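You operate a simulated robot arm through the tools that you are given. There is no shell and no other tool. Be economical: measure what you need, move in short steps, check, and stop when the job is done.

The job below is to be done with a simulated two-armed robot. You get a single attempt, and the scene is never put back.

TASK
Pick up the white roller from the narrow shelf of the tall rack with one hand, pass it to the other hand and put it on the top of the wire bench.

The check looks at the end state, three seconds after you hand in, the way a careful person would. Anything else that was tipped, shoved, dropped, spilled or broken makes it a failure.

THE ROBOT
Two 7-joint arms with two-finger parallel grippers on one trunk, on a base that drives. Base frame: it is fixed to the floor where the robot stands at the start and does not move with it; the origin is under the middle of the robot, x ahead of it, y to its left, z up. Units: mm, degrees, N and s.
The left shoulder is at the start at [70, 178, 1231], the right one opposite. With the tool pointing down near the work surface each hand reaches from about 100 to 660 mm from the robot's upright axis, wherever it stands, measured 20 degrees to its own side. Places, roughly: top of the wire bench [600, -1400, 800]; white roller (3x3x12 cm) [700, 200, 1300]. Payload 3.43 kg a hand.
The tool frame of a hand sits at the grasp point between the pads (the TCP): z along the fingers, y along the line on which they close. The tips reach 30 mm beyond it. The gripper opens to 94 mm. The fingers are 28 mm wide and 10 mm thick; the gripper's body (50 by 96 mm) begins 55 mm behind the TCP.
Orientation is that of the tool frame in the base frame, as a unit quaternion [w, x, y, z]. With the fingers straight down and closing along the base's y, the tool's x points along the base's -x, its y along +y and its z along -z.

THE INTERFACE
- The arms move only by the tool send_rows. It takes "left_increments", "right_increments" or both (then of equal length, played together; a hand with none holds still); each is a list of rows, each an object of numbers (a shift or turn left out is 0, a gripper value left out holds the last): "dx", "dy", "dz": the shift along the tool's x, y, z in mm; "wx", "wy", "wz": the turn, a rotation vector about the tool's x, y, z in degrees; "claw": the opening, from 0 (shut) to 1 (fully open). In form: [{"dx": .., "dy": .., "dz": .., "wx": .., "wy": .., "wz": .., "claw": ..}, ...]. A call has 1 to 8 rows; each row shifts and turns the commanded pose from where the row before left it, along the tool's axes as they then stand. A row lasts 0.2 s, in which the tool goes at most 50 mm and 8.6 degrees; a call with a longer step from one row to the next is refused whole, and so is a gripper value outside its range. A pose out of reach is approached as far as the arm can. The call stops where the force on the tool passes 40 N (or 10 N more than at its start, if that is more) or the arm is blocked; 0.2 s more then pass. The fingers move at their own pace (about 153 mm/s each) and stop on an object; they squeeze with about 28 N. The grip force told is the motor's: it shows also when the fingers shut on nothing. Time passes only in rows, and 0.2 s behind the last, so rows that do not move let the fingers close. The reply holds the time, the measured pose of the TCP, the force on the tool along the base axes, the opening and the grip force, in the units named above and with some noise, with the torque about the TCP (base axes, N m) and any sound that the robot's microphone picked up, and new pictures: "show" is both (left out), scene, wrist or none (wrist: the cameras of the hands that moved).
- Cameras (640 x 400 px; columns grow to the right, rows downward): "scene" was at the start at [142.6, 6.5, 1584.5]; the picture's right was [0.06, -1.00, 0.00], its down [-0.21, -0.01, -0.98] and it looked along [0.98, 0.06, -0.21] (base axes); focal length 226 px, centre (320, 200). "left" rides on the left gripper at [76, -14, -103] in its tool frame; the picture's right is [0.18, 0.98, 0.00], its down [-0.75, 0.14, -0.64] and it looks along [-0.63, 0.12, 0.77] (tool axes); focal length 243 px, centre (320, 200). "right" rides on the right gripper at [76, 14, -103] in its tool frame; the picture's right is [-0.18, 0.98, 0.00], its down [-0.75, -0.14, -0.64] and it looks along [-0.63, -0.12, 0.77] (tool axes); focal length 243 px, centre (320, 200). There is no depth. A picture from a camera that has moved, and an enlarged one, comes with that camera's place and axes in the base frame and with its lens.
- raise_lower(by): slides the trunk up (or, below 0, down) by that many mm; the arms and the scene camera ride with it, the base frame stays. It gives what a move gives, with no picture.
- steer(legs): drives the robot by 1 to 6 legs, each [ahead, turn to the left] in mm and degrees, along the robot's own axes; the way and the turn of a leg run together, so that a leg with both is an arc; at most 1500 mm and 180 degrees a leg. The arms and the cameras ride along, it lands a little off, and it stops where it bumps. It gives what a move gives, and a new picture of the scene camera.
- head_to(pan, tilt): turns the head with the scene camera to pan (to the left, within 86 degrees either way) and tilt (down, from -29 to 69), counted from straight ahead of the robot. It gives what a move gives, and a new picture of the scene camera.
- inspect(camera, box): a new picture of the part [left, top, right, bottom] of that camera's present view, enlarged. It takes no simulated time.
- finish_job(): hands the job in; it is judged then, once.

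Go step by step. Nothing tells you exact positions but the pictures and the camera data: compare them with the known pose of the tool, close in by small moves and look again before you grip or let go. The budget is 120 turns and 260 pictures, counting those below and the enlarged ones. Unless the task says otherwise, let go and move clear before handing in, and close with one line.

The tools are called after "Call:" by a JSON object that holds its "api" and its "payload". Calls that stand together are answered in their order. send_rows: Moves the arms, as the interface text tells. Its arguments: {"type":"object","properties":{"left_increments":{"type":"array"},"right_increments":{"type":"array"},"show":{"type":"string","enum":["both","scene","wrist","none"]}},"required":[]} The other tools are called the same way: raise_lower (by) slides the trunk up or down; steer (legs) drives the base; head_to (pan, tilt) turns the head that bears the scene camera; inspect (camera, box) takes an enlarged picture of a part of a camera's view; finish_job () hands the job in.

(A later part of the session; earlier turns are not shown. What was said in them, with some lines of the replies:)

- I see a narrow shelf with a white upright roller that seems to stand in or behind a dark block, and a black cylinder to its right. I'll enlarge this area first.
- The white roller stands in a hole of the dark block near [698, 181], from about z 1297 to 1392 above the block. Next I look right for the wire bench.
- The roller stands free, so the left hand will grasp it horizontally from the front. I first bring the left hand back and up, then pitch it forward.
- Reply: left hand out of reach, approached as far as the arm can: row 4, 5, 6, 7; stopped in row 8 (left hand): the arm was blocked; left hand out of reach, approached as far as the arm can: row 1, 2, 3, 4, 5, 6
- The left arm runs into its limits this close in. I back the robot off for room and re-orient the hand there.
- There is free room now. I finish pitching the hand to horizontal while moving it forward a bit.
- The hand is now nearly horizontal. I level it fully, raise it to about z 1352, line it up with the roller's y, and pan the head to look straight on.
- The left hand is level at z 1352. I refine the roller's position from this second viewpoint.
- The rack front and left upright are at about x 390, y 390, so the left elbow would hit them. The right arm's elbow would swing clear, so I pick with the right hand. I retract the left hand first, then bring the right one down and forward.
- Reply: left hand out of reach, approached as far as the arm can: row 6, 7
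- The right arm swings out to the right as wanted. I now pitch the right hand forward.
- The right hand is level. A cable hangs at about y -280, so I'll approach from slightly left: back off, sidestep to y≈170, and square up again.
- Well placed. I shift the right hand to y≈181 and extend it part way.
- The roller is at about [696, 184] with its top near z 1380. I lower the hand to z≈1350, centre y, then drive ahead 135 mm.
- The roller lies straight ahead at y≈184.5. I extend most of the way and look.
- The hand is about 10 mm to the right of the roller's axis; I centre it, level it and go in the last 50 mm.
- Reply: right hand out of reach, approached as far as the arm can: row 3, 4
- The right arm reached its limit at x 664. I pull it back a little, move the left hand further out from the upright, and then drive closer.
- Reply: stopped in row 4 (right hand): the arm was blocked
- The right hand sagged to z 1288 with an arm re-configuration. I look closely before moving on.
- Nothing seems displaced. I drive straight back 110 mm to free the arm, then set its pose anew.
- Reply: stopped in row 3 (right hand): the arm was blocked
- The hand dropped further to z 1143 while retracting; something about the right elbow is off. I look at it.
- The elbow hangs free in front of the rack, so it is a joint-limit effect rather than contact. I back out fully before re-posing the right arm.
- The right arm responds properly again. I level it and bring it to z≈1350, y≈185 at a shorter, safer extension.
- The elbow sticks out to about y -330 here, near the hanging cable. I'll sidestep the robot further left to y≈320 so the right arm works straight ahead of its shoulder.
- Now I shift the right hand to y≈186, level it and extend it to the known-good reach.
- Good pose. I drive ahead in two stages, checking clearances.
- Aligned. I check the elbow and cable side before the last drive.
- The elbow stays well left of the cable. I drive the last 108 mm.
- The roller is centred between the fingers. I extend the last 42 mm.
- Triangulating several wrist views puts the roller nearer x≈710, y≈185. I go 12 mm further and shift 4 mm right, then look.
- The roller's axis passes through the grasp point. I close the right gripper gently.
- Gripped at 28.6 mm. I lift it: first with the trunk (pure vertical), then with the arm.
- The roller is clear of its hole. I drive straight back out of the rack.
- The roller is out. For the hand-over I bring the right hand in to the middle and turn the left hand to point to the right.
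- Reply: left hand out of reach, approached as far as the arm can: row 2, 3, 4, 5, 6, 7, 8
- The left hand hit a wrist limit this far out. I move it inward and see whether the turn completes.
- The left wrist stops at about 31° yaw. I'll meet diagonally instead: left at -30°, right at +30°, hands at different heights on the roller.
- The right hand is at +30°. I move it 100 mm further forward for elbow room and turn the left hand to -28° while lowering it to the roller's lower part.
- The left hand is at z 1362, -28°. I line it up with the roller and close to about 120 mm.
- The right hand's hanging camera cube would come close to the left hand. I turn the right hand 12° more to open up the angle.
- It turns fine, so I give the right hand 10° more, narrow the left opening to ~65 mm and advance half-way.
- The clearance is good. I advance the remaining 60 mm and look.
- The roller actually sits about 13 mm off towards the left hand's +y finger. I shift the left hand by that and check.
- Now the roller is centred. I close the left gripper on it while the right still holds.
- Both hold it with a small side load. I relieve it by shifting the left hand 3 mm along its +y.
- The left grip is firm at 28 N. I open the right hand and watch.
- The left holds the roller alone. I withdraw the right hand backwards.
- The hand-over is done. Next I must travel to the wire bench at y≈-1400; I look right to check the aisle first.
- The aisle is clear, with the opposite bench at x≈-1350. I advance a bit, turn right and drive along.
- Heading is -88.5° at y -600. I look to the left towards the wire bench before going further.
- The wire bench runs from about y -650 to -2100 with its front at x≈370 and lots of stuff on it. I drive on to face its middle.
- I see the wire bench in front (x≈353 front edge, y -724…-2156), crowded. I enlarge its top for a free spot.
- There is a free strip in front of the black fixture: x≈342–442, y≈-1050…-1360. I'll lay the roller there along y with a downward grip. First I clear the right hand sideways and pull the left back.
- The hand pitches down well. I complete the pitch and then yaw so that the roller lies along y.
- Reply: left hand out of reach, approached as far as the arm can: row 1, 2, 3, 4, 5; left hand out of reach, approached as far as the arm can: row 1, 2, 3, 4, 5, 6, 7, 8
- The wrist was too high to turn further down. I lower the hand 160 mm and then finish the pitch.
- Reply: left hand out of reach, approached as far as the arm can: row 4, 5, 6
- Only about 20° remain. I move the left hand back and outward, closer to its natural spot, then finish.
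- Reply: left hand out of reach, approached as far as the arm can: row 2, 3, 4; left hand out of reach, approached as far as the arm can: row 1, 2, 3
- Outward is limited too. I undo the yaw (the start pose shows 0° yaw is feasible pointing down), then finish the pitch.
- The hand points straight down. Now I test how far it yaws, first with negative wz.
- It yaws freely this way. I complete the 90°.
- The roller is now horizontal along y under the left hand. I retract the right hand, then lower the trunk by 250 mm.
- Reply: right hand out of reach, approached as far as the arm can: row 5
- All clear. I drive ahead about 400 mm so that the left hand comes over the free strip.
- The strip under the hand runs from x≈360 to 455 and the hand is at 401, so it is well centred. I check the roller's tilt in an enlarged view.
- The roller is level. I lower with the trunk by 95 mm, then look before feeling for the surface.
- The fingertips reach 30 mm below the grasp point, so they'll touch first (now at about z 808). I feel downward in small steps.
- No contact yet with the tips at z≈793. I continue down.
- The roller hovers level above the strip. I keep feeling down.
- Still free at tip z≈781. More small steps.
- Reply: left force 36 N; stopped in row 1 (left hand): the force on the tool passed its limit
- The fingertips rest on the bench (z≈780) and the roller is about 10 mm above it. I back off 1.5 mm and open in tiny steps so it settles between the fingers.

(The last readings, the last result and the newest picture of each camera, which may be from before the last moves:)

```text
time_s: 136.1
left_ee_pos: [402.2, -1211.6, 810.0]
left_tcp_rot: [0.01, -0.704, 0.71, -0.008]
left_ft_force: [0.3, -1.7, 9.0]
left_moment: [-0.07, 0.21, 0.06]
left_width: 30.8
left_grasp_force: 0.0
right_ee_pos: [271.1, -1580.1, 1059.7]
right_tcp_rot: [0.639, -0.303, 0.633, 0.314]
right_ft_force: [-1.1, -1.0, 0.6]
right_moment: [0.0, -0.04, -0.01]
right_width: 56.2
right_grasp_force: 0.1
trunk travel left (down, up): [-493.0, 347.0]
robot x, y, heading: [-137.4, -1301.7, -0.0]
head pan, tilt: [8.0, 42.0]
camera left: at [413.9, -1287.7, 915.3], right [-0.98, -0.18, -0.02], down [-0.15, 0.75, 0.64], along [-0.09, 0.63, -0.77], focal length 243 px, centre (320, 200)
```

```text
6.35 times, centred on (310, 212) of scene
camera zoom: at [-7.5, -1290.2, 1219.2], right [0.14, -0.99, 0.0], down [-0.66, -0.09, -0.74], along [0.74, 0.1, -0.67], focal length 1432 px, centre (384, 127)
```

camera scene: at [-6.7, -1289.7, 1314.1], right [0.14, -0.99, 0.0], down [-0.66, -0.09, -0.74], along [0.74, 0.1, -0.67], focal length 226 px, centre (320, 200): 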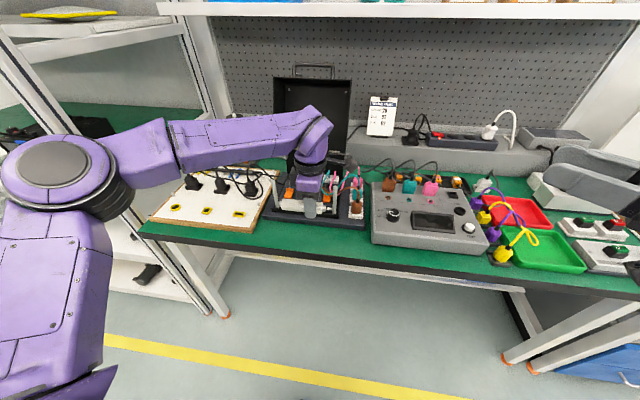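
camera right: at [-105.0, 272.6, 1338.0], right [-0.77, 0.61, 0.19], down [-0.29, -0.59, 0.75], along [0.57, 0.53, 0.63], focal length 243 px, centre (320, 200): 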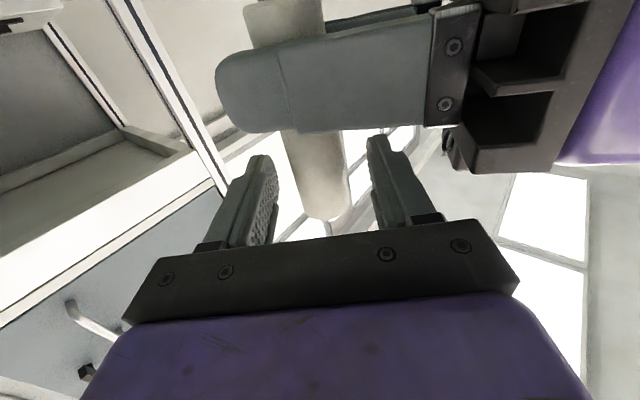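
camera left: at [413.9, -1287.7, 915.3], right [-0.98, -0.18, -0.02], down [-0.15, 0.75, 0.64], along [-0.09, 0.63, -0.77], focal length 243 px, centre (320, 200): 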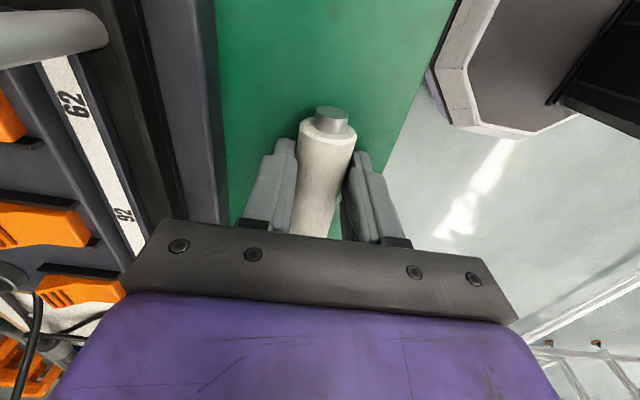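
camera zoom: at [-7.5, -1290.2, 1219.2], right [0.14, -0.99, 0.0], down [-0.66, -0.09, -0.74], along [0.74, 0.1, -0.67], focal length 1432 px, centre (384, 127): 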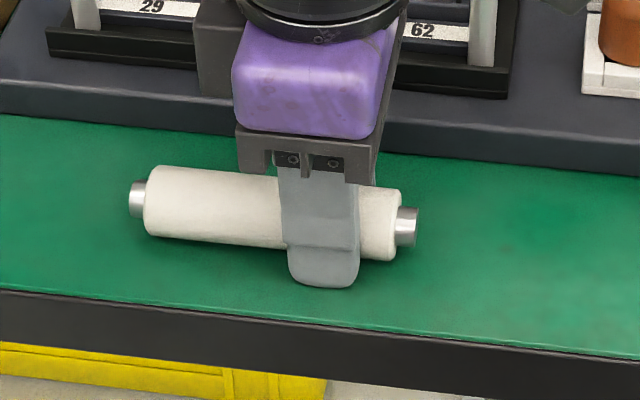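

The grip is released and the roller barely moved; it rests on the bench. I open a little further slowly.

Call:
{"api": "send_rows", "payload": {"left_increments": [{"claw": 0.34}, {"claw": 0.36}, {"claw": 0.38}, {"claw": 0.4}, {"claw": 0.43}, {"claw": 0.46}, {}, {}], "show": "wrist"}}

Call:
{"api": "inspect", "payload": {"camera": "scene", "box": [260, 180, 360, 243]}}

```text
time_s: 137.9
left_ee_pos: [403.6, -1210.3, 811.5]
left_tcp_rot: [0.01, -0.705, 0.709, -0.009]
left_ft_force: [13.8, -0.4, 18.5]
left_moment: [-0.04, 0.06, 0.01]
left_width: 34.7
left_grasp_force: 0.1
right_ee_pos: [272.0, -1580.2, 1058.8]
right_tcp_rot: [0.639, -0.302, 0.634, 0.313]
right_ft_force: [-0.1, 0.4, 0.9]
right_moment: [-0.01, 0.02, -0.02]
right_width: 56.1
right_grasp_force: 0.0
trunk travel left (down, up): [-493.0, 347.0]
robot x, y, heading: [-137.7, -1301.7, -0.1]
head pan, tilt: [8.0, 42.0]
camera left: at [414.9, -1287.5, 915.3], right [-0.98, -0.18, -0.02], down [-0.15, 0.75, 0.64], along [-0.09, 0.63, -0.77], focal length 243 px, centre (320, 200)
```

left: 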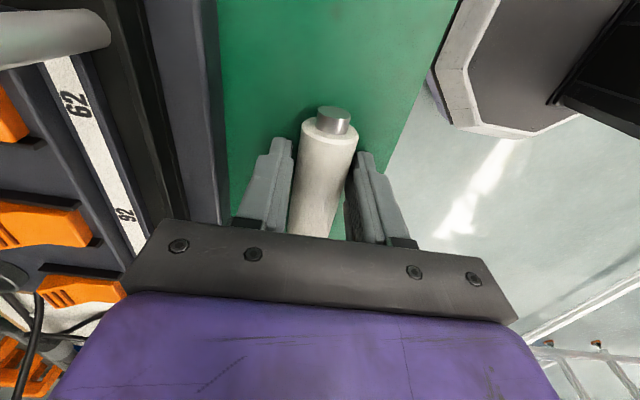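

```text
6.35 times, centred on (310, 212) of scene
camera zoom: at [-6.5, -1290.2, 1219.1], right [0.14, -0.99, 0.0], down [-0.66, -0.09, -0.74], along [0.74, 0.1, -0.67], focal length 1432 px, centre (384, 127)
```

zoom: 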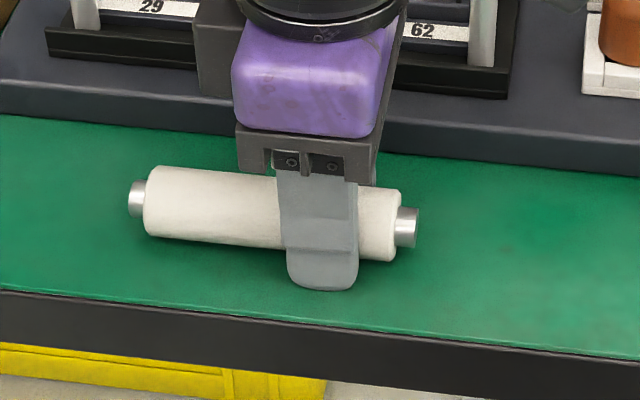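

The fingertips still press on the bench and drag. I raise a few millimetres to free them.

Call:
{"api": "send_rows", "payload": {"left_increments": [{"dz": -2, "claw": 0.4}, {"dz": -3}, {"claw": 0.43}, {"claw": 0.46}, {"claw": 0.5}, {}], "show": "wrist"}}

Call:
{"api": "inspect", "payload": {"camera": "scene", "box": [260, 180, 360, 243]}}

```text
time_s: 139.3
left_ee_pos: [402.6, -1211.0, 815.3]
left_tcp_rot: [0.008, -0.704, 0.71, -0.008]
left_ft_force: [0.0, -0.7, -0.1]
left_moment: [-0.02, 0.01, 0.04]
left_width: 46.7
left_grasp_force: 0.1
right_ee_pos: [271.5, -1578.9, 1059.8]
right_tcp_rot: [0.639, -0.302, 0.634, 0.314]
right_ft_force: [-0.3, 0.6, -0.7]
right_moment: [0.03, 0.01, -0.01]
right_width: 56.5
right_grasp_force: 0.1
trunk travel left (down, up): [-493.0, 347.0]
robot x, y, heading: [-139.4, -1301.7, -0.3]
head pan, tilt: [8.0, 42.0]
camera left: at [414.3, -1287.5, 919.8], right [-0.98, -0.18, -0.02], down [-0.15, 0.75, 0.64], along [-0.1, 0.63, -0.77], focal length 243 px, centre (320, 200)
```

left: 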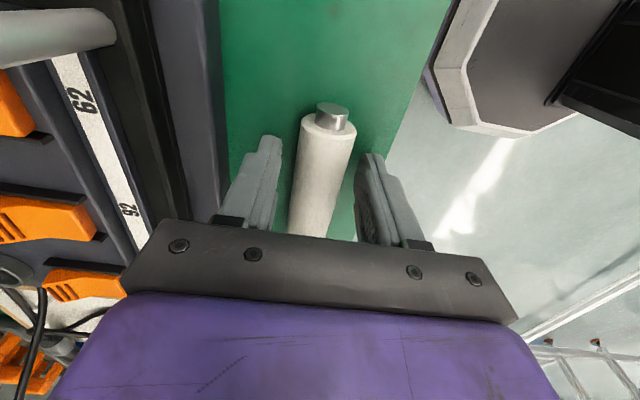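

```text
6.35 times, centred on (310, 212) of scene
camera zoom: at [-6.5, -1289.7, 1219.0], right [0.14, -0.99, 0.0], down [-0.66, -0.09, -0.74], along [0.74, 0.1, -0.67], focal length 1432 px, centre (384, 127)
```

zoom: 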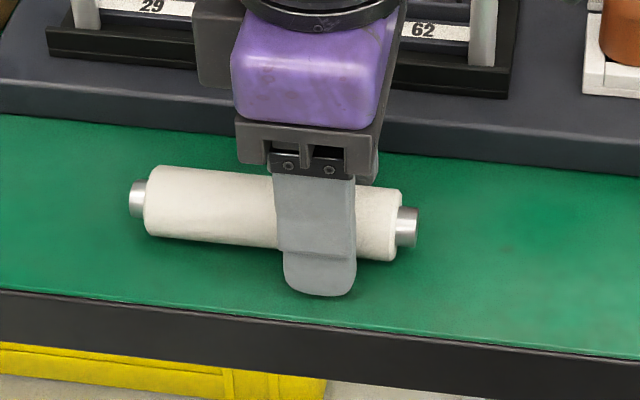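

The roller lies still on the bench, free of both fingers. I raise the hand straight up.

Call:
{"api": "send_rows", "payload": {"left_increments": [{"dz": -10}, {"dz": -15}, {"dz": -20}, {"dz": -20}, {}], "show": "none"}}

Call:
{"api": "raise_lower", "payload": {"by": 120}}

Call:
{"api": "steer", "payload": {"legs": [[-300, 0]]}}

```text
time_s: 140.5
left_ee_pos: [401.4, -1211.8, 877.9]
left_tcp_rot: [0.009, -0.704, 0.71, -0.007]
left_ft_force: [-0.3, 0.3, -0.2]
left_moment: [-0.02, 0.01, 0.0]
left_width: 46.8
left_grasp_force: 0.1
right_ee_pos: [271.7, -1580.4, 1059.2]
right_tcp_rot: [0.639, -0.303, 0.634, 0.314]
right_ft_force: [-0.2, -0.3, -0.9]
right_moment: [0.02, 0.02, -0.01]
right_width: 56.2
right_grasp_force: 0.1
trunk travel left (down, up): [-493.0, 347.0]
robot x, y, heading: [-142.0, -1300.5, 0.1]
head pan, tilt: [8.0, 42.0]
```

```text
time_s: 142.0
left_ee_pos: [401.9, -1212.7, 999.4]
left_tcp_rot: [0.009, -0.704, 0.71, -0.008]
left_ft_force: [0.0, -0.6, -0.3]
left_moment: [-0.02, 0.01, 0.03]
left_width: 47.2
left_grasp_force: 0.1
right_ee_pos: [272.2, -1579.2, 1180.6]
right_tcp_rot: [0.638, -0.303, 0.633, 0.316]
right_ft_force: [0.1, -0.2, 0.3]
right_moment: [-0.01, 0.01, -0.02]
right_width: 56.5
right_grasp_force: 0.0
trunk travel left (down, up): [-613.0, 227.0]
robot x, y, heading: [-137.4, -1302.5, -0.1]
head pan, tilt: [8.0, 42.0]
```

```text
time_s: 144.1
left_ee_pos: [105.7, -1212.7, 998.7]
left_tcp_rot: [0.008, -0.704, 0.71, -0.008]
left_ft_force: [0.6, 0.4, -0.3]
left_moment: [0.01, -0.02, 0.01]
left_width: 46.9
left_grasp_force: 0.1
right_ee_pos: [-24.3, -1579.5, 1179.9]
right_tcp_rot: [0.639, -0.303, 0.633, 0.315]
right_ft_force: [0.0, 0.4, -0.9]
right_moment: [0.02, 0.01, -0.02]
right_width: 56.5
right_grasp_force: 0.1
trunk travel left (down, up): [-613.0, 227.0]
robot x, y, heading: [-433.8, -1301.8, 0.2]
head pan, tilt: [8.0, 42.0]
camera scene: at [-302.7, -1289.3, 1339.0], right [0.14, -0.99, 0.0], down [-0.66, -0.09, -0.74], along [0.74, 0.1, -0.67], focal length 226 px, centre (320, 200)
```

scene: 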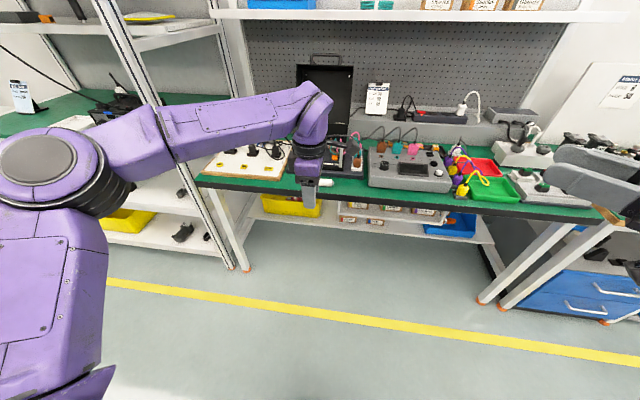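

The hands are clear and the robot has backed off. I take a last look at the roller.

Call:
{"api": "inspect", "payload": {"camera": "scene", "box": [260, 130, 380, 205]}}

Call:
{"api": "head_to", "payload": {"pan": 25, "tilt": 20}}

```text
5.33 times, centred on (320, 168) of scene
camera zoom: at [-302.7, -1289.3, 1339.0], right [0.14, -0.99, 0.0], down [-0.66, -0.09, -0.74], along [0.74, 0.1, -0.67], focal length 1203 px, centre (320, 373)
```

zoom: 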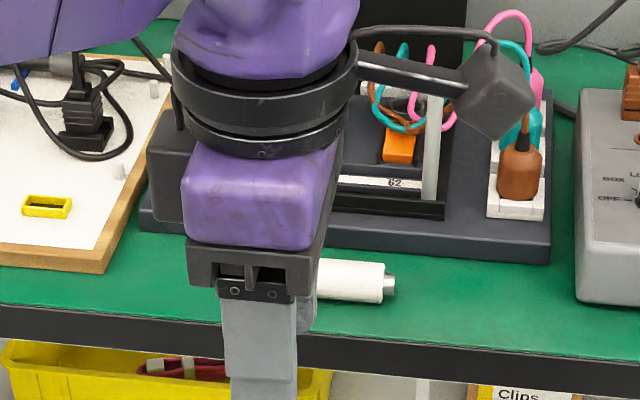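

```text
time_s: 144.9
left_ee_pos: [105.5, -1212.2, 999.6]
left_tcp_rot: [0.008, -0.704, 0.71, -0.008]
left_ft_force: [0.7, 0.2, 0.9]
left_moment: [0.02, -0.04, 0.01]
left_width: 47.1
left_grasp_force: 0.2
right_ee_pos: [-25.9, -1579.1, 1180.1]
right_tcp_rot: [0.64, -0.301, 0.633, 0.315]
right_ft_force: [0.4, 0.3, -0.5]
right_moment: [-0.02, 0.01, 0.04]
right_width: 56.3
right_grasp_force: 0.0
trunk travel left (down, up): [-613.0, 227.0]
robot x, y, heading: [-432.0, -1297.5, -0.2]
head pan, tilt: [25.0, 20.0]
camera scene: at [-300.5, -1261.7, 1373.3], right [0.42, -0.91, 0.0], down [-0.31, -0.14, -0.94], along [0.85, 0.4, -0.34], focal length 226 px, centre (320, 200)
```

scene: 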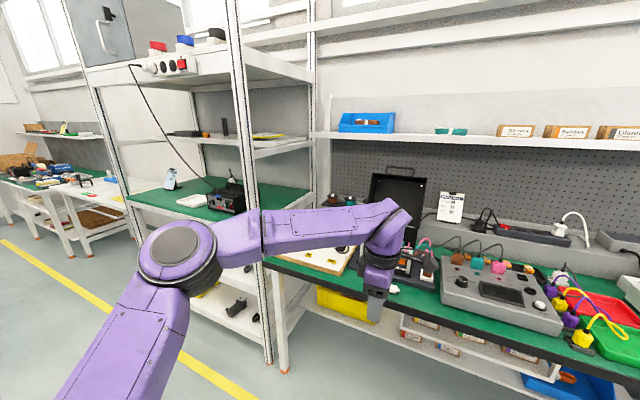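

The roller lies still on the wire bench's front strip, both hands are clear, and nothing else looks disturbed. I hand in.

Call:
{"api": "finish_job", "payload": {}}

```text
The job is handed in.
```

I picked the white roller off the narrow shelf with the right hand, passed it to the left, and laid it on the wire bench's free front strip. It lay still in my last look. On the way the left forearm was blocked once, probably against the tall rack's left upright, but nothing in view looked disturbed.
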